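You operate a simulated robot arm through the tools that you are given. There is no shell and no other tool.

You run a simulated two-armed robot. Do the job below in one go: nothing can be reset, and whatever is moved stays where it is left.

TASK
Pick up the white bottle that says "Cleaner" from the good bay with one hand, pass it to the other hand and put it on the green table. Set down upright: white bottle.

The check looks at the end state, three seconds after you hand in, the way a careful person would. Anything else that was tipped, shoved, dropped, spilled or broken makes it a failure.

THE ROBOT
Two 7-joint arms with two-finger parallel grippers on one trunk, on a base that moves. Base frame: it is fixed to the floor where the robot stands at the start and does not move with it; the origin is under the middle of the robot, x ahead of it, y to its left, z up; the surface under the hand at the start is at about z = 1.06. Readings come in m, degrees, newtons and seconds.
The left shoulder is at the start at [0.05, 0.168, 1.207], the right one opposite. With the tool pointing down near the work surface each hand reaches from about 0.1 to 0.64 m from the robot's upright axis, wherever it stands, measured 20 degrees to its own side. Places, roughly: green table [-1, 0.8, 0.8]. Payload 1.57 kg a hand.
Tool frame (each hand has its own): the origin (TCP) lies between the finger pads and is the grasp point; the fingertips stand 0.03 m ahead of it; z points along the fingers, y is the line along which they close. The gripper opens to 0.08 m. The fingers are 0.017 m wide and 0.012 m thick; the gripper's body (0.04 by 0.082 m) begins 0.08 m behind the TCP.
Orientation is told as [roll, pitch, yaw] about the base's x, y, z axes, in that order, counted from this pose: with the fingers straight down and closing along the base's y, the tool's x points along the base's -x, its y along +y and its z along -z.

THE INTERFACE
- The arms move only by the tool arm_command. It takes "left_rows", "right_rows" or both (then of equal length, played together; a hand with none holds still); each is a list of rows, each a list of 7 numbers: the shift along the tool's x, y, z in units of 20 mm (1.0 is 20 mm), then the turn, a rotation vector about the tool's x, y, z in units of 5 degrees (1.0 is 5 degrees), then the gripper command, from -1 (shut) to 1 (fully open), values between in proportion. In form: [[tx, ty, tz, ax, ay, az, jaw], ...]. A call has 1 to 20 rows; each row shifts and turns the commanded pose from where the row before left it, along the tool's axes as they then stand. A call with a number of a shift or a turn outside -1 to 1 is refused whole. Rows are played at 5 a second. More than 0.05 m and 8.6 degrees between two rows, or a gripper value outside its range, and nothing of the call is played. Where a pose cannot be reached the arm comes as near as it can. A force on the tool above 40 N (or 10 N above the force at the start of the call, whichever is more), or a blocked arm, ends the call early, and 0.2 s more pass. The fingers move at their own pace (about 0.045 m/s each) and stop on an object; they squeeze with about 28 N. The grip force told is the motor's: it shows also when the fingers shut on nothing. Time passes only in rows, and 0.2 s behind the last, so rows that do not move let the fingers close. It gives the time, the measured TCP pose, the force on the tool (base axes), the opening and the grip force at its end, in the units of the frame above (readings bear some noise), with the torque about the TCP (base axes, N m) and any sound that the robot's microphone picked up, and new pictures: "pictures" is both (left out), scene, wrist or none (wrist: the cameras of the hands that moved).
- Cameras (640 x 400 px; columns grow to the right, rows downward): "scene" is now at [0.1328, -0.0156, 1.4333]; the picture's right is [-0.15, -0.99, 0.00], its down [-0.42, 0.06, -0.91] and it looks along [0.90, -0.14, -0.42] (base axes); focal length 266 px, centre (320, 200). "left" rides on the left gripper at [0.072, 0.007, -0.122] in its tool frame; the picture's right is [-0.09, 1.00, 0.00], its down [-0.84, -0.08, -0.54] and it looks along [-0.54, -0.05, 0.84] (tool axes); focal length 238 px, centre (320, 200). "right" rides on the right gripper at [0.072, -0.007, -0.122] in its tool frame; the picture's right is [0.09, 1.00, 0.00], its down [-0.84, 0.08, -0.54] and it looks along [-0.54, 0.05, 0.84] (tool axes); focal length 238 px, centre (320, 200). There is no depth. A picture from a camera that has moved, and an enlarged one, comes with that camera's place and axes in the base frame and with its lens.
- lift_body(by): slides the trunk up (or, below 0, down) by that many m; the arms and the scene camera ride with it, the base frame stays. It gives what a move gives, with no picture.
- drive_base(legs): drives the robot by 1 to 6 legs, each [ahead, left, turn to the left] in m, m and degrees, along the robot's own axes; the way and the turn of a leg run together, so that a leg with both is an arc; at most 1.5 m and 180 degrees a leg. The arms and the cameras ride along, it lands a little off, and it stops where it bumps. It gives what a move gives, and a new picture of the scene camera.
- head_to(pan, tilt): turns the head with the scene camera to pan (to the left, within 80 degrees either way) and tilt (down, from -29 to 69), counted from straight ahead of the robot. It gives what a move gives, and a new picture of the scene camera.
- close_up(camera, box): a new picture of the part [left, top, right, bottom] of that camera's present view, enlarged. It takes no simulated time.
- close_job(): hands the job in; it is judged then, once.

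Places have to be worked out from the pictures, the camera data and where the tool is seen. Open the grippers and draw the arms clear of the work before you hand the job in, unless the task says otherwise.

The tools are called after ">>>" as a command line: name --argument value ..., lists and objects as JSON in quotes. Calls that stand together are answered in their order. arm_command: Moves the arms, as the interface text tells. Its arguments: {"type":"object","properties":{"left_rows":{"type":"array"},"right_rows":{"type":"array"},"pictures":{"type":"string","enum":["both","scene","wrist","none"]}},"required":[]} The other tools are called the same way: lift_body (by) moves the trunk up or down; drive_base (legs) drives the base; head_to (pan, tilt) turns the head that bears the scene camera; close_up (camera, box) takes an enlarged picture of a part of a camera's view; close_job () hands the job in.

At the start:

```text
time: 0.0
left_tool_pos: [0.3999, 0.0937, 1.3345]
left_ee_rot: [-0.1, 0.0, 0.1]
left_contact_force: [-0.3, 0.1, -0.5]
left_moment: [0.0, 0.0, 0.0]
left_finger_gap: 0.0798
left_grasp_force: 0.1
right_tool_pos: [0.373, -0.2684, 1.2597]
right_ee_rot: [0.1, -0.1, -0.1]
right_contact_force: [0.8, -0.3, -0.4]
right_moment: [-0.02, -0.03, -0.02]
right_finger_gap: 0.08
right_grasp_force: 0.1
trunk travel left (down, up): [-0.375, 0.068]
robot x, y, heading: [0.0004, 0.0013, 0.0]
head pan, tilt (commanded): [-8.7, 25.0]
```

scene: 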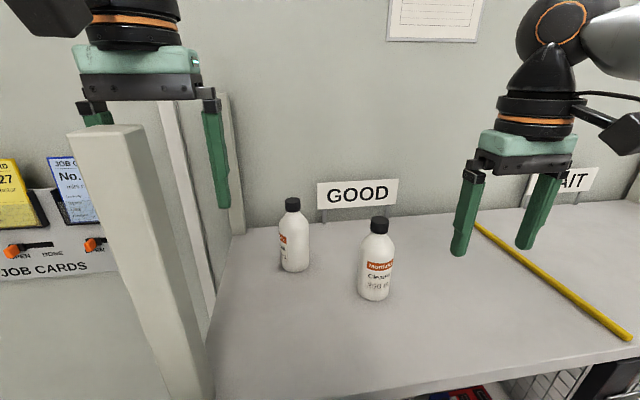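
right: 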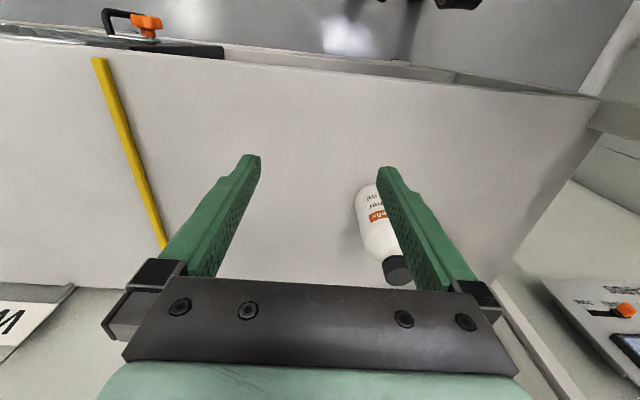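
left: 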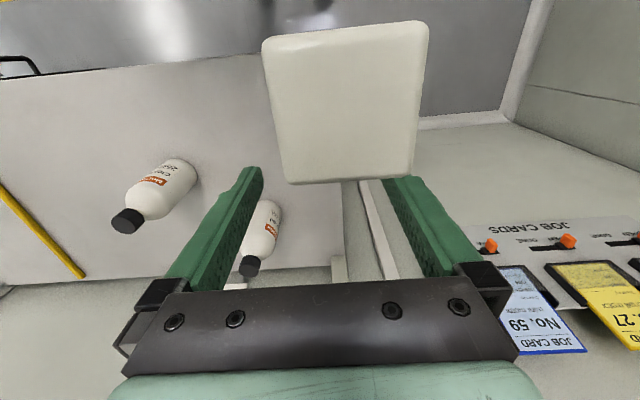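

The scene shows two white bottles in the GOOD bay; I need to read both labels before choosing. I take enlarged pictures of them.

>>> close_up --camera "scene" --box '[240, 180, 440, 320]'

>>> close_up --camera "left" --box '[100, 140, 300, 290]'

>>> close_up --camera "right" --box '[330, 160, 450, 300]'

```text
2.86 times, centred on (340, 250) of scene
camera zoom: at [0.1328, -0.0156, 1.4333], right [-0.15, -0.99, 0.0], down [-0.42, 0.06, -0.91], along [0.9, -0.14, -0.42], focal length 761 px, centre (263, 57)
```

zoom: 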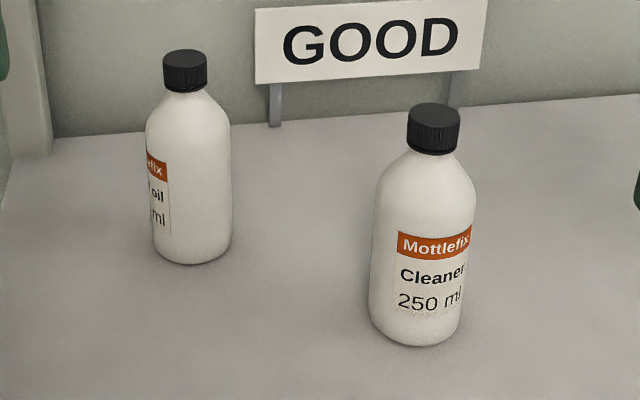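

```text
2.67 times, centred on (200, 215) of left
camera zoom: at [0.3279, 0.1011, 1.4556], right [0.09, 1.0, 0.0], down [0.84, -0.08, 0.54], along [0.54, -0.05, -0.84], focal length 636 px, centre (640, 160)
```

zoom: 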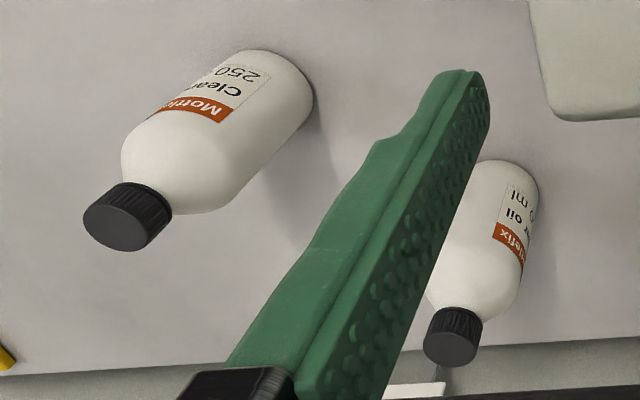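

```text
2.86 times, centred on (390, 230) of right
camera zoom: at [0.3014, -0.2761, 1.3821], right [-0.09, 1.0, 0.0], down [0.84, 0.08, 0.54], along [0.54, 0.05, -0.84], focal length 681 px, centre (120, 114)
```

zoom: 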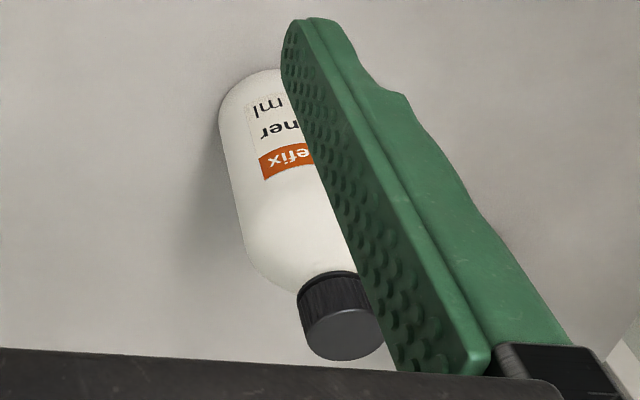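

The "Cleaner" bottle is the nearer right one (axis about x 0.503, y −0.174, about 0.15 m tall, 0.064 m wide, cap about 0.03 m); the other is "…oil". There is also a tall grey post close to the left hand, so I look around with the head before moving anything.

>>> head_to --pan 30 --tilt 30

>>> head_to --pan 80 --tilt 25

>>> head_to --pan -70 --tilt 25

```text
time: 1.1
left_tool_pos: [0.4007, 0.0934, 1.334]
left_ee_rot: [-0.1, 0.1, 0.1]
left_contact_force: [-0.1, -0.7, -0.5]
left_moment: [0.02, -0.01, -0.01]
left_finger_gap: 0.0799
left_grasp_force: 0.1
right_tool_pos: [0.3743, -0.2697, 1.2611]
right_ee_rot: [0.0, 0.0, -0.1]
right_contact_force: [-1.1, 0.2, -0.4]
right_moment: [0.04, 0.03, 0.04]
right_finger_gap: 0.0801
right_grasp_force: 0.0
trunk travel left (down, up): [-0.375, 0.068]
robot x, y, heading: [0.0014, -0.0011, -0.1]
head pan, tilt (commanded): [30.0, 30.0]
camera scene: at [0.12, 0.0435, 1.4254], right [0.5, -0.87, 0.0], down [-0.43, -0.25, -0.87], along [0.75, 0.43, -0.5], focal length 266 px, centre (320, 200)
```

scene: 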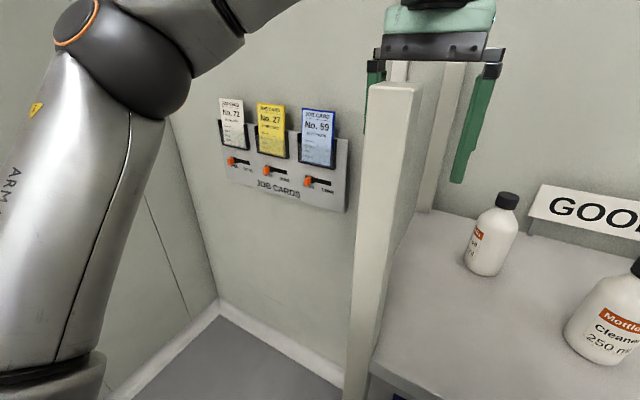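

```text
time: 2.2
left_tool_pos: [0.3993, 0.0947, 1.3338]
left_ee_rot: [-0.1, 0.0, 0.1]
left_contact_force: [-0.7, 0.4, 1.0]
left_moment: [0.01, 0.0, -0.04]
left_finger_gap: 0.0796
left_grasp_force: 0.0
right_tool_pos: [0.3734, -0.2681, 1.2607]
right_ee_rot: [-0.1, 0.1, -0.2]
right_contact_force: [0.2, -0.4, -0.3]
right_moment: [0.0, 0.02, 0.02]
right_finger_gap: 0.08
right_grasp_force: 0.2
trunk travel left (down, up): [-0.375, 0.068]
robot x, y, heading: [0.0022, -0.0003, -0.1]
head pan, tilt (commanded): [80.0, 25.0]
camera scene: at [0.0577, 0.089, 1.4333], right [0.98, -0.17, 0.0], down [-0.07, -0.42, -0.91], along [0.16, 0.89, -0.42], focal length 266 px, centre (320, 200)
```

scene: 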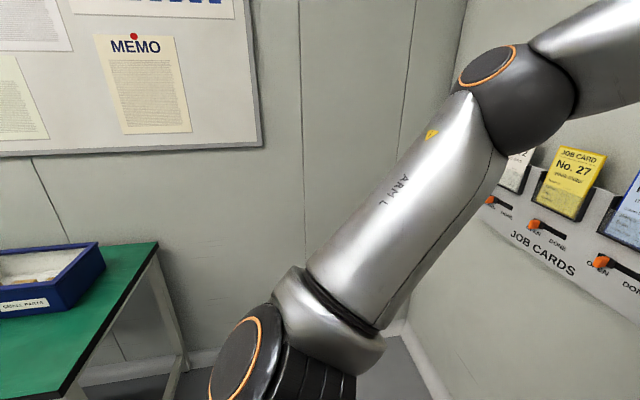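

```text
time: 4.6
left_tool_pos: [0.4003, 0.0942, 1.3347]
left_ee_rot: [0.0, 0.1, 0.1]
left_contact_force: [0.6, 0.3, 0.8]
left_moment: [0.01, 0.03, 0.0]
left_finger_gap: 0.0799
left_grasp_force: 0.0
right_tool_pos: [0.3746, -0.269, 1.2604]
right_ee_rot: [0.0, -0.1, -0.1]
right_contact_force: [-0.2, -0.2, -0.1]
right_moment: [0.0, 0.0, -0.01]
right_finger_gap: 0.0803
right_grasp_force: 0.1
trunk travel left (down, up): [-0.375, 0.068]
robot x, y, heading: [0.0003, -0.0007, -0.2]
head pan, tilt (commanded): [-70.0, 25.0]
camera scene: at [0.0732, -0.0883, 1.4333], right [-0.94, -0.34, 0.0], down [-0.14, 0.4, -0.91], along [0.31, -0.85, -0.42], focal length 266 px, centre (320, 200)
```

scene: 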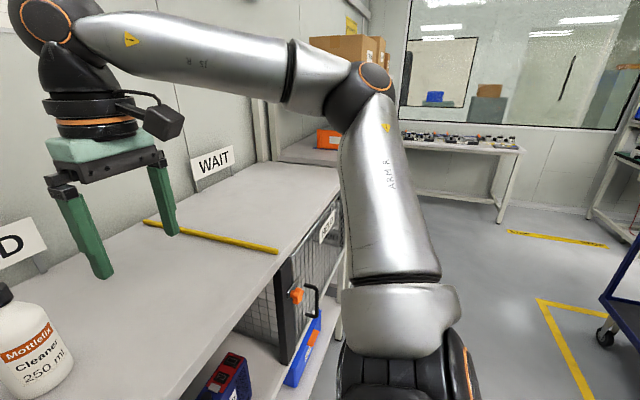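

The green table (with a blue parts tray) is to the rear left, and the grey post stands right next to the left hand. I look at the post and the left hand more closely to find out how much room the left hand has.

>>> head_to --pan 25 --tilt 10

>>> close_up --camera "left" --box '[220, 0, 480, 200]'

>>> close_up --camera "scene" --box '[220, 40, 540, 240]'

```text
time: 6.3
left_tool_pos: [0.3998, 0.0942, 1.3351]
left_ee_rot: [-0.1, 0.0, 0.2]
left_contact_force: [0.3, -0.2, -0.2]
left_moment: [0.0, 0.02, -0.03]
left_finger_gap: 0.0801
left_grasp_force: 0.1
right_tool_pos: [0.3738, -0.2676, 1.2618]
right_ee_rot: [0.0, -0.1, -0.1]
right_contact_force: [-0.7, 0.5, -0.1]
right_moment: [-0.01, 0.01, 0.0]
right_finger_gap: 0.0802
right_grasp_force: 0.0
trunk travel left (down, up): [-0.375, 0.068]
robot x, y, heading: [0.0026, -0.0021, 0.1]
head pan, tilt (commanded): [25.0, 10.0]
camera scene: at [0.126, 0.0376, 1.4577], right [0.42, -0.91, 0.0], down [-0.16, -0.07, -0.98], along [0.89, 0.42, -0.17], focal length 266 px, centre (320, 200)
```

scene: 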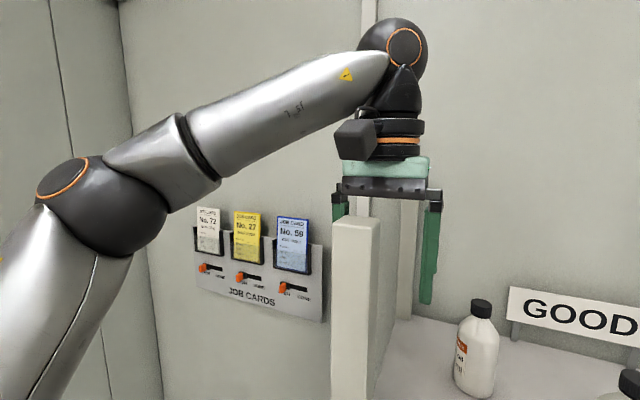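

```text
2.00 times, centred on (350, 100) of left
camera zoom: at [0.3279, 0.1012, 1.4556], right [0.09, 1.0, 0.0], down [0.84, -0.08, 0.54], along [0.54, -0.05, -0.84], focal length 477 px, centre (260, 400)
```

zoom: 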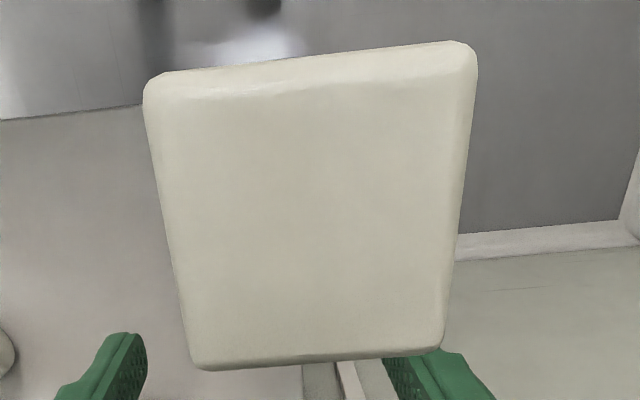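

```text
2.00 times, centred on (380, 140) of scene
camera zoom: at [0.126, 0.0376, 1.4577], right [0.42, -0.91, 0.0], down [-0.16, -0.07, -0.98], along [0.89, 0.42, -0.17], focal length 532 px, centre (200, 320)
```

zoom: 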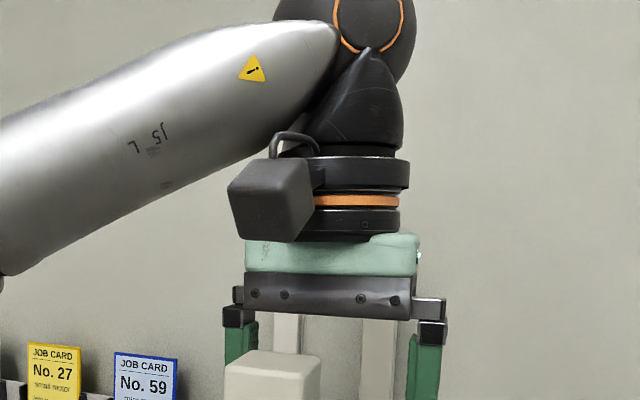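

The post's top comes out at about (0.34, 0.105, z 1.40), only 2–3 cm behind the left fingers, which hang below it. I first raise the left hand straight up 0.10 m and the right hand 0.04 m, all in free air.

>>> arm_command --left_rows '[[0, 0, -1, 0, 0, 0, 1], [0, 0, -1, 0, 0, 0, 1], [0, 0, -1, 0, 0, 0, 1], [0, 0, -1, 0, 0, 0, 1], [0, 0, -1, 0, 0, 0, 1]]' --right_rows '[[0, 0, -1, 0, 0, 0, 1], [0, 0, -1, 0, 0, 0, 1], [0, 0, 0, 0, 0, 0, 1], [0, 0, 0, 0, 0, 0, 1], [0, 0, 0, 0, 0, 0, 1]]' --pictures "both"

```text
time: 7.5
left_tool_pos: [0.3907, 0.0964, 1.407]
left_ee_rot: [-0.1, 0.0, -0.1]
left_contact_force: [0.1, 0.2, 0.1]
left_moment: [-0.01, -0.02, -0.04]
left_finger_gap: 0.0799
left_grasp_force: 0.1
left hand out of reach, approached as far as the arm can: row 4, 5
right_tool_pos: [0.3733, -0.2704, 1.3012]
right_ee_rot: [0.0, -0.1, -0.1]
right_contact_force: [0.3, -0.9, -0.8]
right_moment: [0.02, -0.03, 0.01]
right_finger_gap: 0.0802
right_grasp_force: 0.0
trunk travel left (down, up): [-0.375, 0.068]
robot x, y, heading: [-0.0009, 0.002, -0.0]
head pan, tilt (commanded): [25.0, 10.0]
camera scene: at [0.1255, 0.0376, 1.4578], right [0.42, -0.91, 0.0], down [-0.16, -0.07, -0.98], along [0.89, 0.42, -0.17], focal length 266 px, centre (320, 200)
camera right: at [0.3005, -0.2772, 1.4222], right [-0.09, 1.0, 0.0], down [0.84, 0.08, 0.54], along [0.54, 0.05, -0.84], focal length 238 px, centre (320, 200)
camera left: at [0.3182, 0.1036, 1.5269], right [0.09, 1.0, 0.0], down [0.83, -0.08, 0.55], along [0.54, -0.05, -0.84], focal length 238 px, centre (320, 200)
```

scene: 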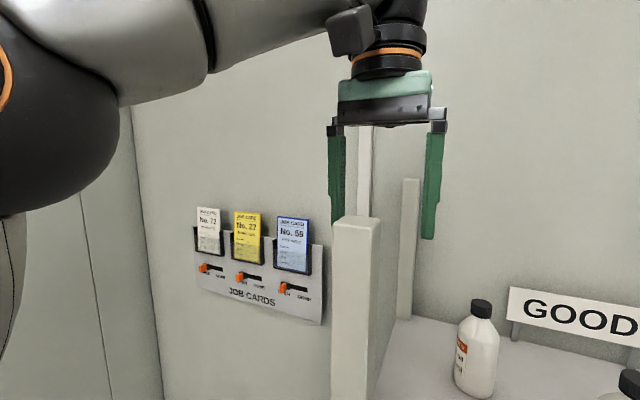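
right: 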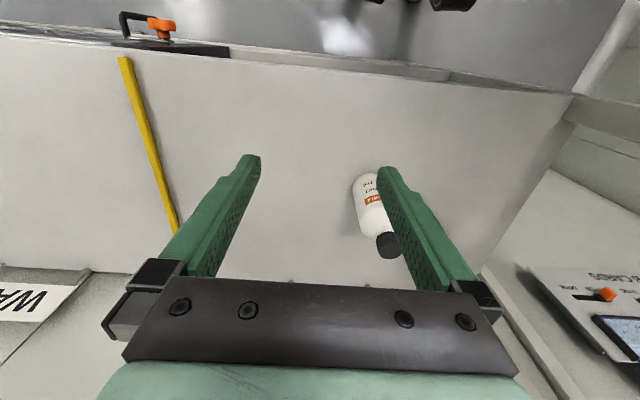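
left: 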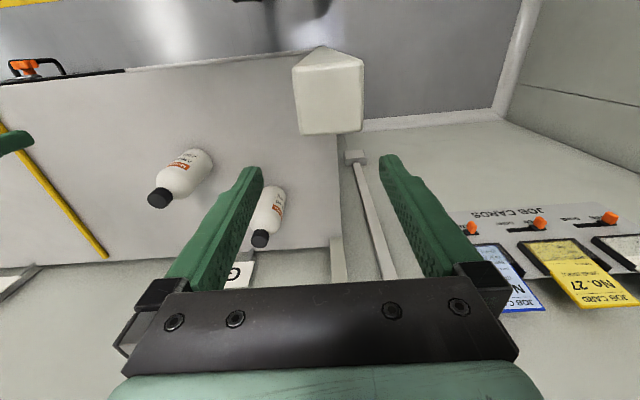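

The left hand topped out at z 1.407 (fingertips about 1.377), still just below the post's top at 1.40. Raising the trunk by 0.065 m will bring its fingertips to about 1.44, clear of the post for the later drive back.

>>> lift_body --by 0.066

>>> head_to --pan -15 --tilt 35

```text
time: 8.5
left_tool_pos: [0.3916, 0.0959, 1.4716]
left_ee_rot: [-0.1, 0.0, 0.1]
left_contact_force: [-0.4, 0.2, -0.6]
left_moment: [0.02, 0.01, -0.01]
left_finger_gap: 0.0798
left_grasp_force: 0.0
right_tool_pos: [0.3734, -0.2702, 1.3663]
right_ee_rot: [0.0, 0.0, -0.2]
right_contact_force: [0.2, 0.7, 0.6]
right_moment: [-0.02, 0.0, 0.01]
right_finger_gap: 0.0798
right_grasp_force: 0.1
trunk travel left (down, up): [-0.441, 0.002]
robot x, y, heading: [-0.0016, 0.0022, 0.0]
head pan, tilt (commanded): [25.0, 10.0]
```

```text
time: 9.6
left_tool_pos: [0.3914, 0.0962, 1.4717]
left_ee_rot: [-0.1, -0.1, 0.1]
left_contact_force: [0.2, 0.6, 0.8]
left_moment: [0.02, 0.03, -0.02]
left_finger_gap: 0.0802
left_grasp_force: 0.1
right_tool_pos: [0.3733, -0.2697, 1.3673]
right_ee_rot: [0.0, 0.0, -0.1]
right_contact_force: [-0.1, 0.2, 0.3]
right_moment: [-0.02, 0.01, 0.03]
right_finger_gap: 0.08
right_grasp_force: 0.1
trunk travel left (down, up): [-0.441, 0.002]
robot x, y, heading: [0.0013, -0.0023, -0.1]
head pan, tilt (commanded): [-15.0, 35.0]
camera scene: at [0.1268, -0.0244, 1.4836], right [-0.26, -0.97, 0.0], down [-0.55, 0.15, -0.82], along [0.79, -0.21, -0.57], focal length 266 px, centre (320, 200)
```

scene: 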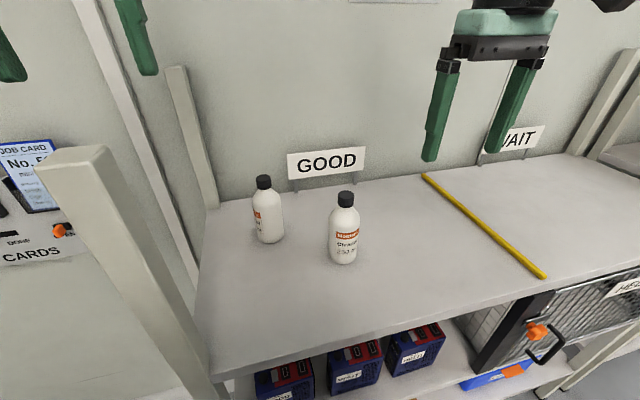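

The left hand is now well above the post (fingertips near 1.44). I move the right hand over the Cleaner bottle, stopping with the fingertips about 5 cm above its cap.

>>> arm_command --right_rows '[[-0.9, 0.7, 0.3, 0, 0, 0, 1], [-0.9, 0.7, 0.4, 0, 0, 0, 1], [-0.9, 0.7, 0.45, 0, 0, 0, 1], [-0.9, 0.7, 0.5, 0, 0, 0, 1], [-0.9, 0.7, 0.5, 0, 0, 0, 1], [-0.9, 0.7, 0.5, 0, 0, 0, 1], [-0.9, 0.7, 0.5, 0, 0, 0, 1], [0, 0, 0, 0, 0, 0, 1]]' --pictures "both"

```text
time: 11.4
left_tool_pos: [0.3903, 0.0956, 1.4722]
left_ee_rot: [-0.2, -0.1, 0.2]
left_contact_force: [-0.8, -0.3, 0.5]
left_moment: [0.01, -0.01, -0.02]
left_finger_gap: 0.0799
left_grasp_force: 0.0
right_tool_pos: [0.468, -0.1995, 1.2985]
right_ee_rot: [0.1, -0.1, -0.3]
right_contact_force: [-0.5, -0.1, 0.5]
right_moment: [-0.01, -0.04, -0.01]
right_finger_gap: 0.0798
right_grasp_force: 0.1
right hand out of reach, approached as far as the arm can: row 5, 6, 7
trunk travel left (down, up): [-0.441, 0.002]
robot x, y, heading: [-0.0003, 0.0045, 0.3]
head pan, tilt (commanded): [-15.0, 35.0]
camera scene: at [0.1264, -0.0245, 1.4836], right [-0.26, -0.97, 0.0], down [-0.55, 0.15, -0.82], along [0.79, -0.21, -0.57], focal length 266 px, centre (320, 200)
camera right: at [0.3962, -0.2068, 1.4204], right [-0.09, 1.0, 0.0], down [0.84, 0.07, 0.54], along [0.54, 0.05, -0.84], focal length 238 px, centre (320, 200)
```

scene: 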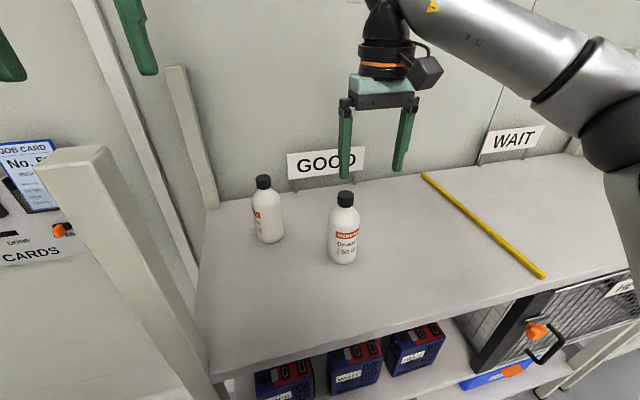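
right: 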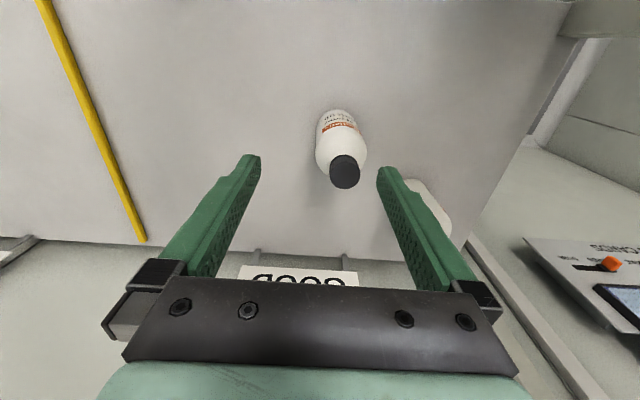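

The right hand reached its limit at x 0.468 at this height, but lower down it reaches further. I take close-ups to fix the cap's position before sliding in low from the robot's side.

>>> close_up --camera "right" --box '[290, 90, 400, 210]'

>>> close_up --camera "scene" --box '[290, 160, 410, 280]'

>>> close_up --camera "left" --box '[100, 120, 300, 280]'

```text
3.33 times, centred on (345, 150) of right
camera zoom: at [0.3962, -0.2068, 1.4204], right [-0.09, 1.0, 0.0], down [0.84, 0.07, 0.54], along [0.54, 0.05, -0.84], focal length 794 px, centre (237, 367)
```

zoom: 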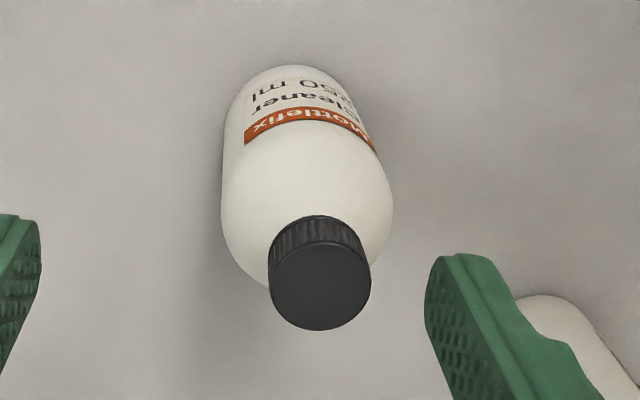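

```text
3.33 times, centred on (350, 220) of scene
camera zoom: at [0.1264, -0.0245, 1.4836], right [-0.26, -0.97, 0.0], down [-0.55, 0.15, -0.82], along [0.79, -0.21, -0.57], focal length 888 px, centre (220, 133)
```

zoom: 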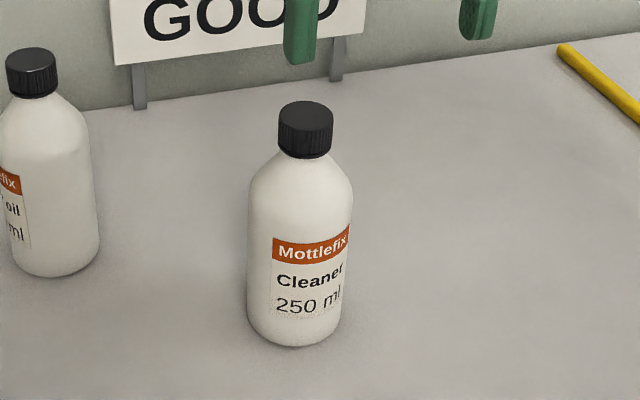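

```text
2.50 times, centred on (200, 200) of left
camera zoom: at [0.3186, 0.1037, 1.5926], right [0.09, 1.0, 0.0], down [0.84, -0.08, 0.54], along [0.54, -0.05, -0.84], focal length 596 px, centre (620, 200)
```

zoom: 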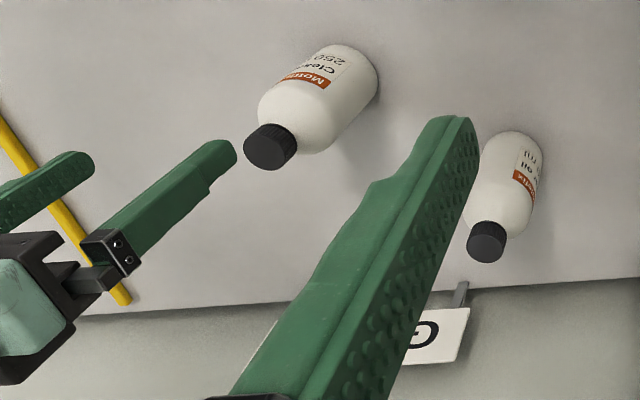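

Triangulating from all three cameras, the cap's top is at about (0.497, −0.172, 1.219), cap 0.029 m wide and 0.026 m high. I first back the right hand off 0.07 m and check its measured pose, then I'll lower it and slide in around the cap.

>>> arm_command --right_rows '[[0.9, 0, 0, 0, 0, 0, 1], [0.9, 0, 0, 0, 0, 0, 1], [0.9, 0, 0, 0, 0, 0, 1], [0.8, 0, 0, 0, 0, 0, 1], [0, 0, 0, 0, 0, 0, 1]]' --pictures "none"

```text
time: 12.6
left_tool_pos: [0.3919, 0.0958, 1.4703]
left_ee_rot: [0.0, -0.1, 0.1]
left_contact_force: [0.6, 0.0, -0.2]
left_moment: [-0.03, -0.01, -0.01]
left_finger_gap: 0.0802
left_grasp_force: 0.0
right_tool_pos: [0.3985, -0.1976, 1.2994]
right_ee_rot: [0.0, 0.0, -0.1]
right_contact_force: [0.0, -0.6, 0.5]
right_moment: [0.01, -0.01, -0.03]
right_finger_gap: 0.08
right_grasp_force: 0.1
trunk travel left (down, up): [-0.441, 0.002]
robot x, y, heading: [0.0015, 0.0002, 0.2]
head pan, tilt (commanded): [-15.0, 35.0]
```

The command restarts from the reached pose, so the hand is now at (0.399, −0.198, 1.299). I align it in y with the bottle and lower it to z 1.228, still about 5 cm short of the bottle.

>>> arm_command --right_rows '[[-0.25, 0.31, 0.89, 0, 0, 0, 1], [-0.25, 0.31, 0.89, 0, 0, 0, 1], [-0.25, 0.31, 0.89, 0, 0, 0, 1], [-0.25, 0.31, 0.89, 0, 0, 0, 1], [0, 0, 0, 0, 0, 0, 1]]' --pictures "both"

```text
time: 13.8
left_tool_pos: [0.3902, 0.0953, 1.4717]
left_ee_rot: [0.0, -0.1, 0.1]
left_contact_force: [-0.1, 0.6, 0.9]
left_moment: [-0.02, 0.01, 0.04]
left_finger_gap: 0.0802
left_grasp_force: 0.1
right_tool_pos: [0.4199, -0.1745, 1.2278]
right_ee_rot: [-0.1, 0.0, 0.0]
right_contact_force: [1.0, -0.1, 0.6]
right_moment: [-0.03, -0.02, 0.0]
right_finger_gap: 0.0799
right_grasp_force: 0.0
trunk travel left (down, up): [-0.441, 0.002]
robot x, y, heading: [-0.0008, -0.0013, 0.2]
head pan, tilt (commanded): [-15.0, 35.0]
camera scene: at [0.1266, -0.0246, 1.4836], right [-0.26, -0.97, 0.0], down [-0.55, 0.15, -0.82], along [0.79, -0.21, -0.57], focal length 266 px, centre (320, 200)
camera right: at [0.3482, -0.1819, 1.3497], right [-0.09, 1.0, 0.0], down [0.84, 0.08, 0.54], along [0.54, 0.05, -0.84], focal length 238 px, centre (320, 200)
```

scene: 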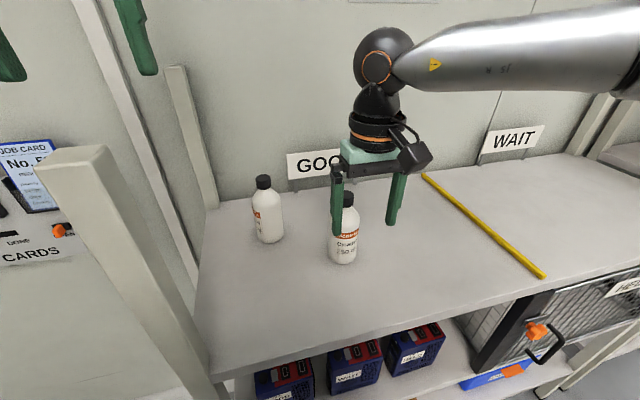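
right: 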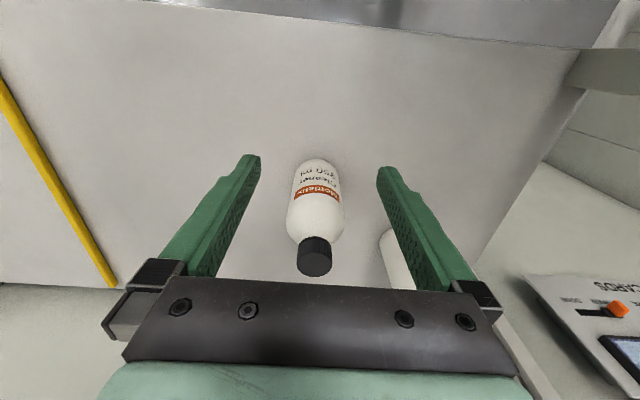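

The right wrist view confirms the cap at about (0.495, −0.173), centred between the open fingers. I slide in along +x by 0.077 m so the fingertips straddle the cap.

>>> arm_command --right_rows '[[-0.8, 0.02, 0, 0, 0, 0, 1], [-0.8, 0.02, 0, 0, 0, 0, 1], [-0.8, 0.02, 0, 0, 0, 0, 1], [-0.8, 0.02, 0, 0, 0, 0, 1], [-0.62, 0, 0, 0, 0, 0, 1], [0, 0, 0, 0, 0, 0, 1]]' --pictures "both"

>>> close_up --camera "scene" --box '[290, 120, 410, 280]'

>>> close_up --camera "left" --box '[50, 100, 300, 280]'

```text
time: 15.2
left_tool_pos: [0.3911, 0.0958, 1.4711]
left_ee_rot: [-0.1, 0.0, 0.1]
left_contact_force: [0.5, 0.1, -0.2]
left_moment: [-0.04, 0.01, 0.02]
left_finger_gap: 0.0798
left_grasp_force: 0.1
right_tool_pos: [0.4869, -0.183, 1.2247]
right_ee_rot: [0.1, -0.2, -0.1]
right_contact_force: [-0.2, -0.8, -0.4]
right_moment: [-0.01, -0.01, 0.0]
right_finger_gap: 0.0799
right_grasp_force: 0.0
right hand out of reach, approached as far as the arm can: row 4, 5
trunk travel left (down, up): [-0.441, 0.002]
robot x, y, heading: [0.0007, 0.0009, -0.1]
head pan, tilt (commanded): [-15.0, 35.0]
camera scene: at [0.1269, -0.0245, 1.4836], right [-0.26, -0.97, 0.0], down [-0.55, 0.15, -0.82], along [0.79, -0.21, -0.57], focal length 266 px, centre (320, 200)
camera right: at [0.4155, -0.1907, 1.345], right [-0.09, 1.0, 0.0], down [0.84, 0.08, 0.54], along [0.54, 0.05, -0.84], focal length 238 px, centre (320, 200)
```

scene: 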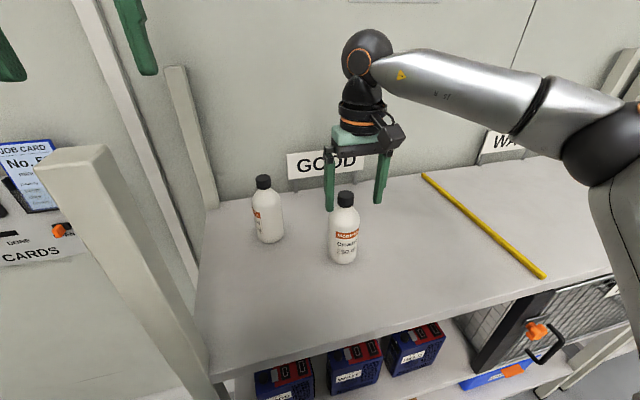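
right: 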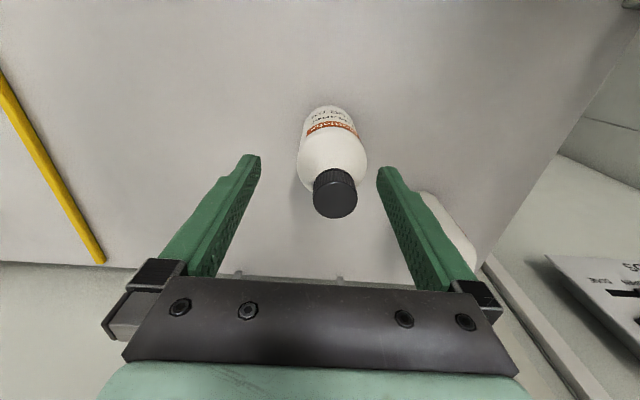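

```text
2.50 times, centred on (350, 200) of scene
camera zoom: at [0.1269, -0.0245, 1.4836], right [-0.26, -0.97, 0.0], down [-0.55, 0.15, -0.82], along [0.79, -0.21, -0.57], focal length 666 px, centre (245, 200)
```

zoom: 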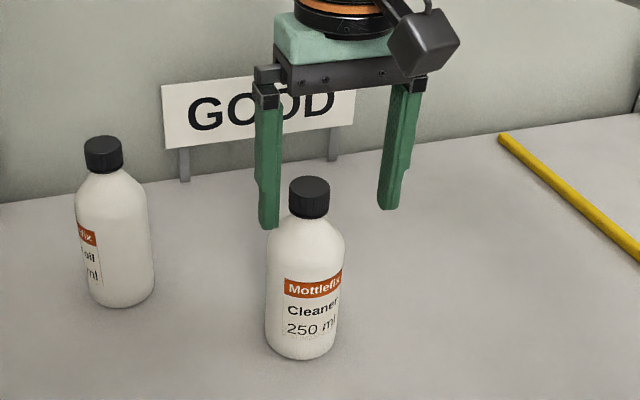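

```text
2.22 times, centred on (175, 190) of left
camera zoom: at [0.3191, 0.1036, 1.5925], right [0.09, 1.0, 0.0], down [0.84, -0.08, 0.54], along [0.54, -0.05, -0.84], focal length 530 px, centre (642, 222)
```

zoom: 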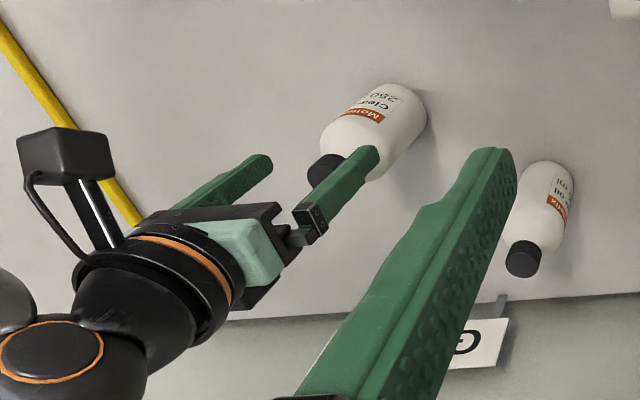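

The arm ran out of reach about 1 cm short (TCP at 0.487, −0.183), and the cap sits forward of the pads' middle. I back off 3 cm and tilt the fingers forward by 15°, which pulls the wrist back and gives more reach while the pads stay vertical.

>>> arm_command --right_rows '[[0.8, 0, 0, 0, 0, 0, 1], [0.7, 0, 0, 0, 0, 0, 1], [0, 0, 0, 0, -1, 0, 1], [0, 0, 0, 0, -1, 0, 1], [0, 0, 0, 0, -1, 0, 1], [0, 0, 0, 0, 0, 0, 1]]' --pictures "wrist"

```text
time: 16.6
left_tool_pos: [0.3911, 0.0963, 1.4719]
left_ee_rot: [-0.1, -0.1, 0.0]
left_contact_force: [-0.3, -0.6, 0.4]
left_moment: [0.03, 0.03, -0.03]
left_finger_gap: 0.0801
left_grasp_force: 0.1
right_tool_pos: [0.4573, -0.1839, 1.2255]
right_ee_rot: [0.0, -15.1, -0.2]
right_contact_force: [0.8, 0.2, 0.8]
right_moment: [-0.01, 0.04, -0.01]
right_finger_gap: 0.0802
right_grasp_force: 0.2
trunk travel left (down, up): [-0.441, 0.002]
robot x, y, heading: [0.002, 0.001, 0.0]
head pan, tilt (commanded): [-15.0, 35.0]
camera right: at [0.3561, -0.1904, 1.3231], right [-0.09, 1.0, -0.02], down [0.67, 0.08, 0.74], along [0.74, 0.05, -0.67], focal length 238 px, centre (320, 200)
```

right: 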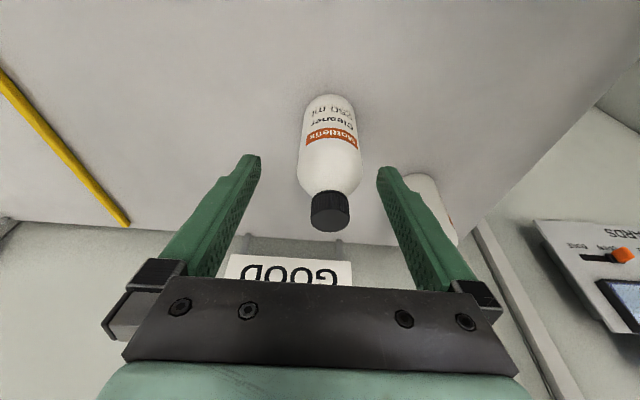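

The tilted hand is at (0.457, −0.184, 1.2255), and the cap's middle again computes to (0.497, −0.173, 1.207). I slide in so that the finger pads straddle the cap centre.

>>> arm_command --right_rows '[[-0.1, 0.28, 0.1, 0, 0, 0, 1], [-0.1, 0.27, 0.05, 0, 0, 0, 1], [-0.5, 0, 0.14, 0, 0, 0, 1], [-0.5, 0, 0.13, 0, 0, 0, 1], [-0.48, 0, 0.13, 0, 0, 0, 1], [0, 0, 0, 0, 0, 0, 1]]' --pictures "both"

>>> close_up --camera "scene" --box '[300, 130, 400, 280]'

>>> close_up --camera "right" --box '[220, 80, 430, 250]'

>>> close_up --camera "left" --box '[80, 100, 280, 260]'

```text
time: 18.0
left_tool_pos: [0.3914, 0.0971, 1.4714]
left_ee_rot: [-0.1, -0.1, 0.1]
left_contact_force: [0.0, 0.4, 0.5]
left_moment: [0.02, 0.02, 0.03]
left_finger_gap: 0.0801
left_grasp_force: 0.1
right_tool_pos: [0.4922, -0.174, 1.2232]
right_ee_rot: [0.1, -15.2, -0.1]
right_contact_force: [0.1, -0.3, -0.1]
right_moment: [0.0, 0.01, 0.04]
right_finger_gap: 0.0799
right_grasp_force: 0.0
trunk travel left (down, up): [-0.441, 0.002]
robot x, y, heading: [0.0006, 0.0001, 0.2]
head pan, tilt (commanded): [-15.0, 35.0]
camera scene: at [0.1265, -0.0245, 1.4836], right [-0.26, -0.97, 0.0], down [-0.55, 0.15, -0.82], along [0.79, -0.21, -0.57], focal length 266 px, centre (320, 200)
camera right: at [0.391, -0.1795, 1.3216], right [-0.09, 1.0, -0.02], down [0.67, 0.08, 0.74], along [0.74, 0.05, -0.67], focal length 238 px, centre (320, 200)
```

scene: 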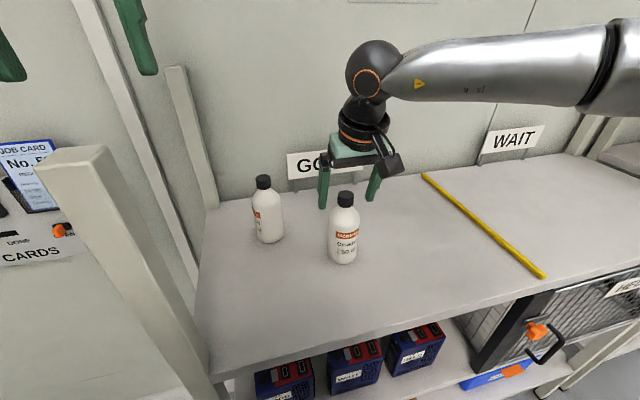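
right: 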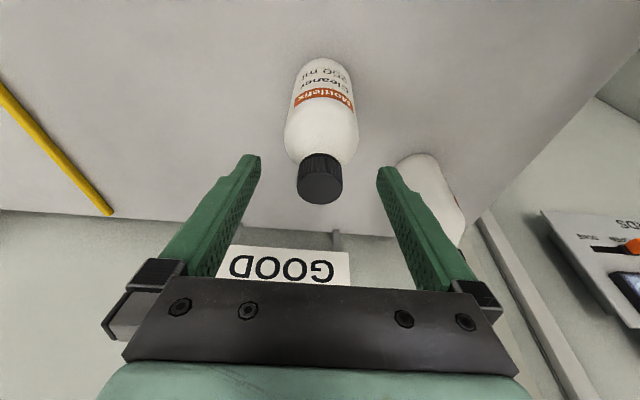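

```text
2.67 times, centred on (350, 205) of scene
camera zoom: at [0.1265, -0.0245, 1.4836], right [-0.26, -0.97, 0.0], down [-0.55, 0.15, -0.82], along [0.79, -0.21, -0.57], focal length 710 px, centre (240, 187)
```

zoom: 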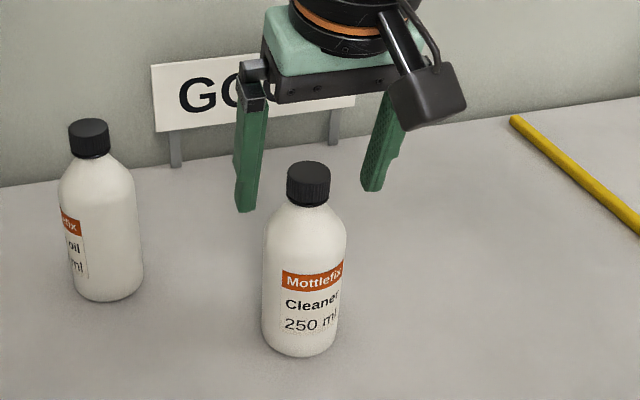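

```text
2.35 times, centred on (325, 165) of right
camera zoom: at [0.391, -0.1795, 1.3216], right [-0.09, 1.0, -0.02], down [0.67, 0.08, 0.74], along [0.74, 0.05, -0.67], focal length 561 px, centre (308, 282)
```

zoom: 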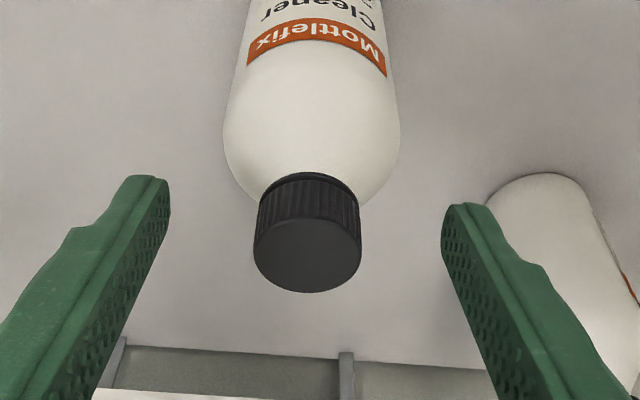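

```text
2.50 times, centred on (180, 180) of left
camera zoom: at [0.3187, 0.1037, 1.5926], right [0.09, 1.0, 0.0], down [0.84, -0.08, 0.54], along [0.54, -0.05, -0.84], focal length 596 px, centre (670, 250)
```

zoom: 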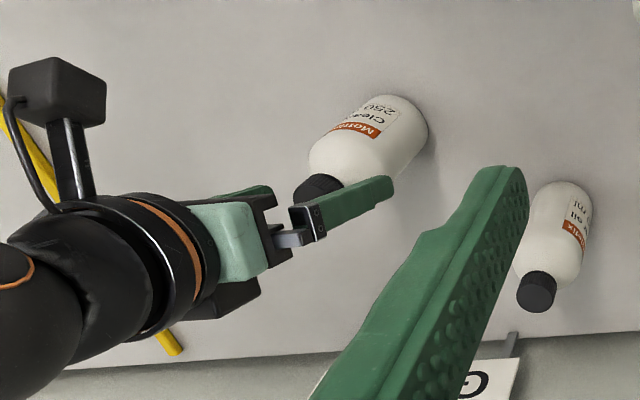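

The fingertips line up with the cap's lower edge and the cap sits midway between the pads in both views. I close the right gripper on the cap without moving.

>>> arm_command --right_rows '[[0, 0, 0, 0, 0, 0, -1], [0, 0, 0, 0, 0, 0, -1], [0, 0, 0, 0, 0, 0, -1], [0, 0, 0, 0, 0, 0, -1], [0, 0, 0, 0, 0, 0, -1], [0, 0, 0, 0, 0, 0, -1]]' --pictures "both"

>>> close_up --camera "right" --box '[220, 40, 430, 250]'

```text
time: 19.4
left_tool_pos: [0.3917, 0.0965, 1.4716]
left_ee_rot: [0.0, -0.2, 0.1]
left_contact_force: [-0.4, 0.3, -0.9]
left_moment: [0.0, 0.0, 0.0]
left_finger_gap: 0.0799
left_grasp_force: 0.1
right_tool_pos: [0.494, -0.1719, 1.2233]
right_ee_rot: [-0.1, -15.0, -0.1]
right_contact_force: [0.6, 0.6, -0.1]
right_moment: [0.04, -0.05, -0.02]
right_finger_gap: 0.0289
right_grasp_force: 28.2
trunk travel left (down, up): [-0.441, 0.002]
robot x, y, heading: [-0.0012, -0.0021, -0.0]
head pan, tilt (commanded): [-15.0, 35.0]
camera scene: at [0.1268, -0.0244, 1.4836], right [-0.26, -0.97, 0.0], down [-0.55, 0.15, -0.82], along [0.79, -0.21, -0.57], focal length 266 px, centre (320, 200)
camera right: at [0.3911, -0.1795, 1.3214], right [-0.09, 1.0, -0.02], down [0.67, 0.08, 0.74], along [0.74, 0.05, -0.67], focal length 238 px, centre (320, 200)
```

scene: 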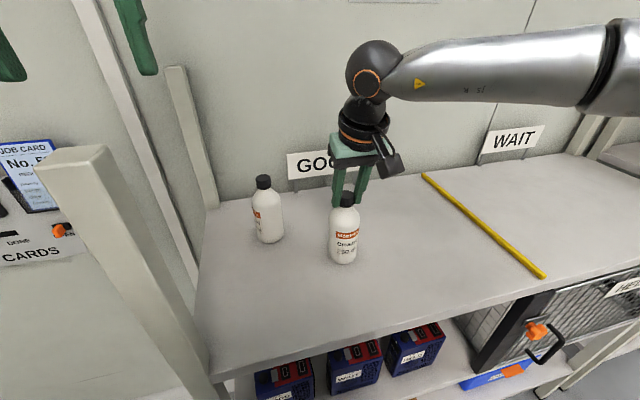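
right: 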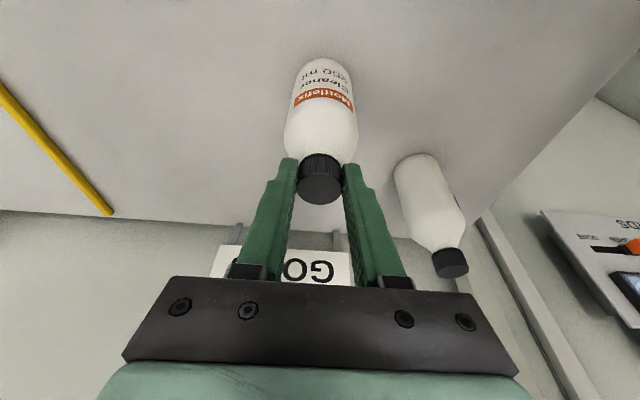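

```text
1.90 times, centred on (325, 145) of right
camera zoom: at [0.3911, -0.1795, 1.3214], right [-0.09, 1.0, -0.02], down [0.67, 0.08, 0.74], along [0.74, 0.05, -0.67], focal length 454 px, centre (310, 305)
```

zoom: 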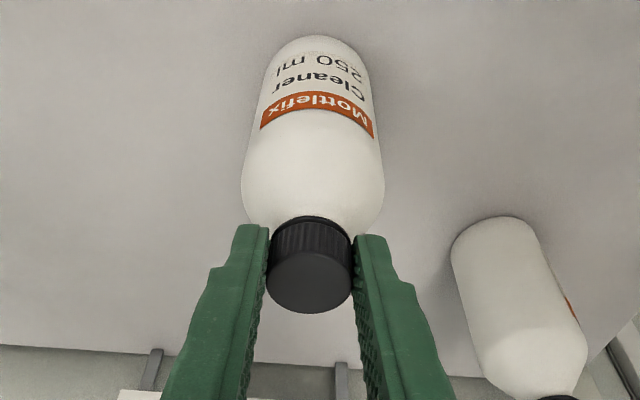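

The cap is held (gap 0.0289 m, 28 N). I lift gently: straight up first, then up and back toward the robot to stay within reach.

>>> arm_command --right_rows '[[-0.13, 0, -0.48, 0, 0, 0, -1], [-0.19, 0, -0.72, 0, 0, 0, -1], [0.26, 0, -0.8, 0, 0, 0, -1], [0.26, 0, -0.8, 0, 0, 0, -1], [0, 0, 0, 0, 0, 0, -1]]' --pictures "both"

```text
time: 20.6
left_tool_pos: [0.3924, 0.097, 1.4713]
left_ee_rot: [-0.2, -0.1, 0.1]
left_contact_force: [0.6, 0.0, 0.2]
left_moment: [-0.04, 0.0, -0.01]
left_finger_gap: 0.0799
left_grasp_force: 0.0
right_tool_pos: [0.4744, -0.1715, 1.275]
right_ee_rot: [0.0, -15.0, -0.1]
right_contact_force: [-1.0, -0.2, -2.2]
right_moment: [0.0, 0.04, -0.02]
right_finger_gap: 0.0286
right_grasp_force: 28.2
trunk travel left (down, up): [-0.441, 0.002]
robot x, y, heading: [-0.0002, -0.002, -0.1]
head pan, tilt (commanded): [-15.0, 35.0]
camera scene: at [0.1273, -0.0247, 1.4835], right [-0.26, -0.97, 0.0], down [-0.55, 0.15, -0.82], along [0.79, -0.21, -0.57], focal length 266 px, centre (320, 200)
camera right: at [0.3732, -0.1781, 1.3736], right [-0.09, 1.0, -0.02], down [0.67, 0.08, 0.74], along [0.74, 0.05, -0.67], focal length 238 px, centre (320, 200)
```

scene: 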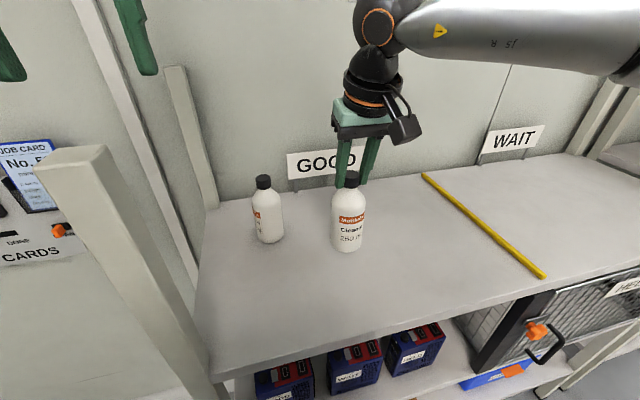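
right: 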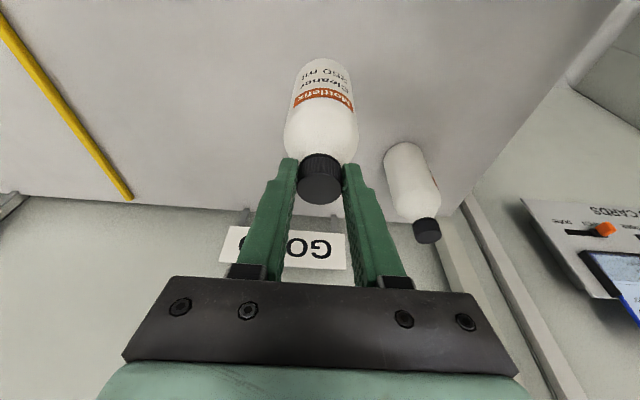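

The bottle hangs upright about 5 cm above the bench, with about 2 N of weight showing. I bring it further up and back toward the robot before driving.

>>> arm_command --right_rows '[[0.74, 0, -0.72, 0, 0, 0, -1], [0.74, 0, -0.72, 0, 0, 0, -1], [0.74, 0, -0.72, 0, 0, 0, -1], [0.74, 0, -0.72, 0, 0, 0, -1], [0.74, 0, -0.72, 0, 0, 0, -1], [0, 0, 0, 0, 0, 0, -1]]' --pictures "scene"

>>> head_to --pan 75 --tilt 35

>>> head_to --pan -80 --tilt 30

```text
time: 22.0
left_tool_pos: [0.3914, 0.0971, 1.4713]
left_ee_rot: [-0.1, -0.2, 0.0]
left_contact_force: [0.1, -0.5, 0.7]
left_moment: [0.01, 0.03, 0.0]
left_finger_gap: 0.0801
left_grasp_force: 0.0
right_tool_pos: [0.3858, -0.1716, 1.3267]
right_ee_rot: [0.0, -15.0, -0.1]
right_contact_force: [-0.9, -0.4, -2.7]
right_moment: [0.01, 0.0, 0.01]
right_finger_gap: 0.029
right_grasp_force: 28.1
trunk travel left (down, up): [-0.441, 0.002]
robot x, y, heading: [0.0, -0.0005, -0.2]
head pan, tilt (commanded): [-15.0, 35.0]
camera scene: at [0.1274, -0.0246, 1.4835], right [-0.26, -0.97, 0.0], down [-0.55, 0.15, -0.82], along [0.79, -0.21, -0.57], focal length 266 px, centre (320, 200)
```

scene: 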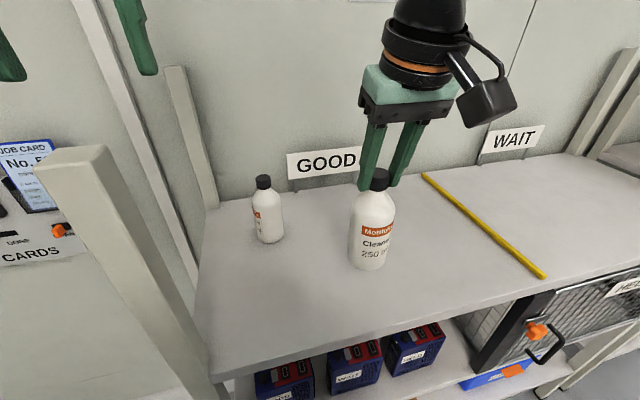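

```text
time: 23.7
left_tool_pos: [0.3912, 0.0976, 1.4721]
left_ee_rot: [-0.2, -0.1, 0.1]
left_contact_force: [0.0, 0.1, 0.1]
left_moment: [0.01, 0.01, 0.0]
left_finger_gap: 0.0801
left_grasp_force: 0.1
right_tool_pos: [0.3854, -0.1706, 1.3248]
right_ee_rot: [0.1, -15.0, -0.1]
right_contact_force: [-1.0, 0.5, -2.5]
right_moment: [-0.03, -0.01, 0.02]
right_finger_gap: 0.029
right_grasp_force: 28.1
trunk travel left (down, up): [-0.441, 0.002]
robot x, y, heading: [-0.0, -0.0023, -0.2]
head pan, tilt (commanded): [75.0, 35.0]
camera scene: at [0.0647, 0.0833, 1.4836], right [0.97, -0.26, 0.0], down [-0.15, -0.55, -0.82], along [0.21, 0.79, -0.57], focal length 266 px, centre (320, 200)
```

scene: 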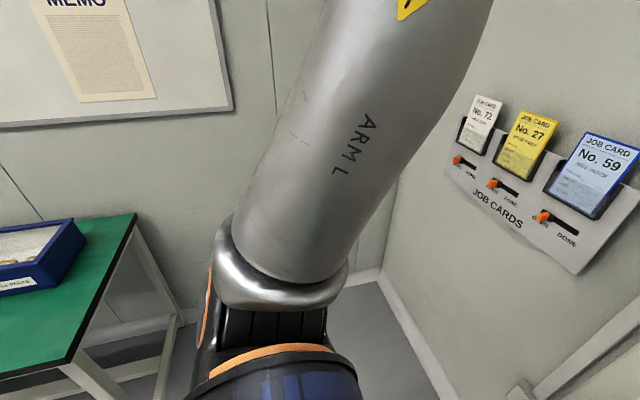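

```text
time: 26.1
left_tool_pos: [0.3916, 0.0963, 1.4714]
left_ee_rot: [-0.1, -0.1, 0.2]
left_contact_force: [1.2, -0.1, -0.6]
left_moment: [0.02, 0.0, -0.02]
left_finger_gap: 0.0801
left_grasp_force: 0.0
right_tool_pos: [0.3859, -0.1708, 1.3262]
right_ee_rot: [0.0, -14.9, -0.1]
right_contact_force: [0.1, -0.1, -2.7]
right_moment: [0.0, 0.04, 0.01]
right_finger_gap: 0.0288
right_grasp_force: 27.8
trunk travel left (down, up): [-0.441, 0.002]
robot x, y, heading: [-0.0021, -0.0013, -0.4]
head pan, tilt (commanded): [-80.0, 30.0]
camera scene: at [0.0576, -0.0909, 1.4913], right [-0.98, -0.17, 0.0], down [-0.09, 0.49, -0.87], along [0.15, -0.85, -0.5], focal length 266 px, centre (320, 200)
```

scene: 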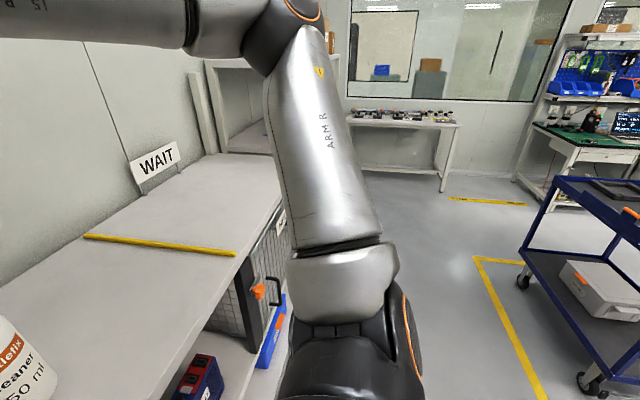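

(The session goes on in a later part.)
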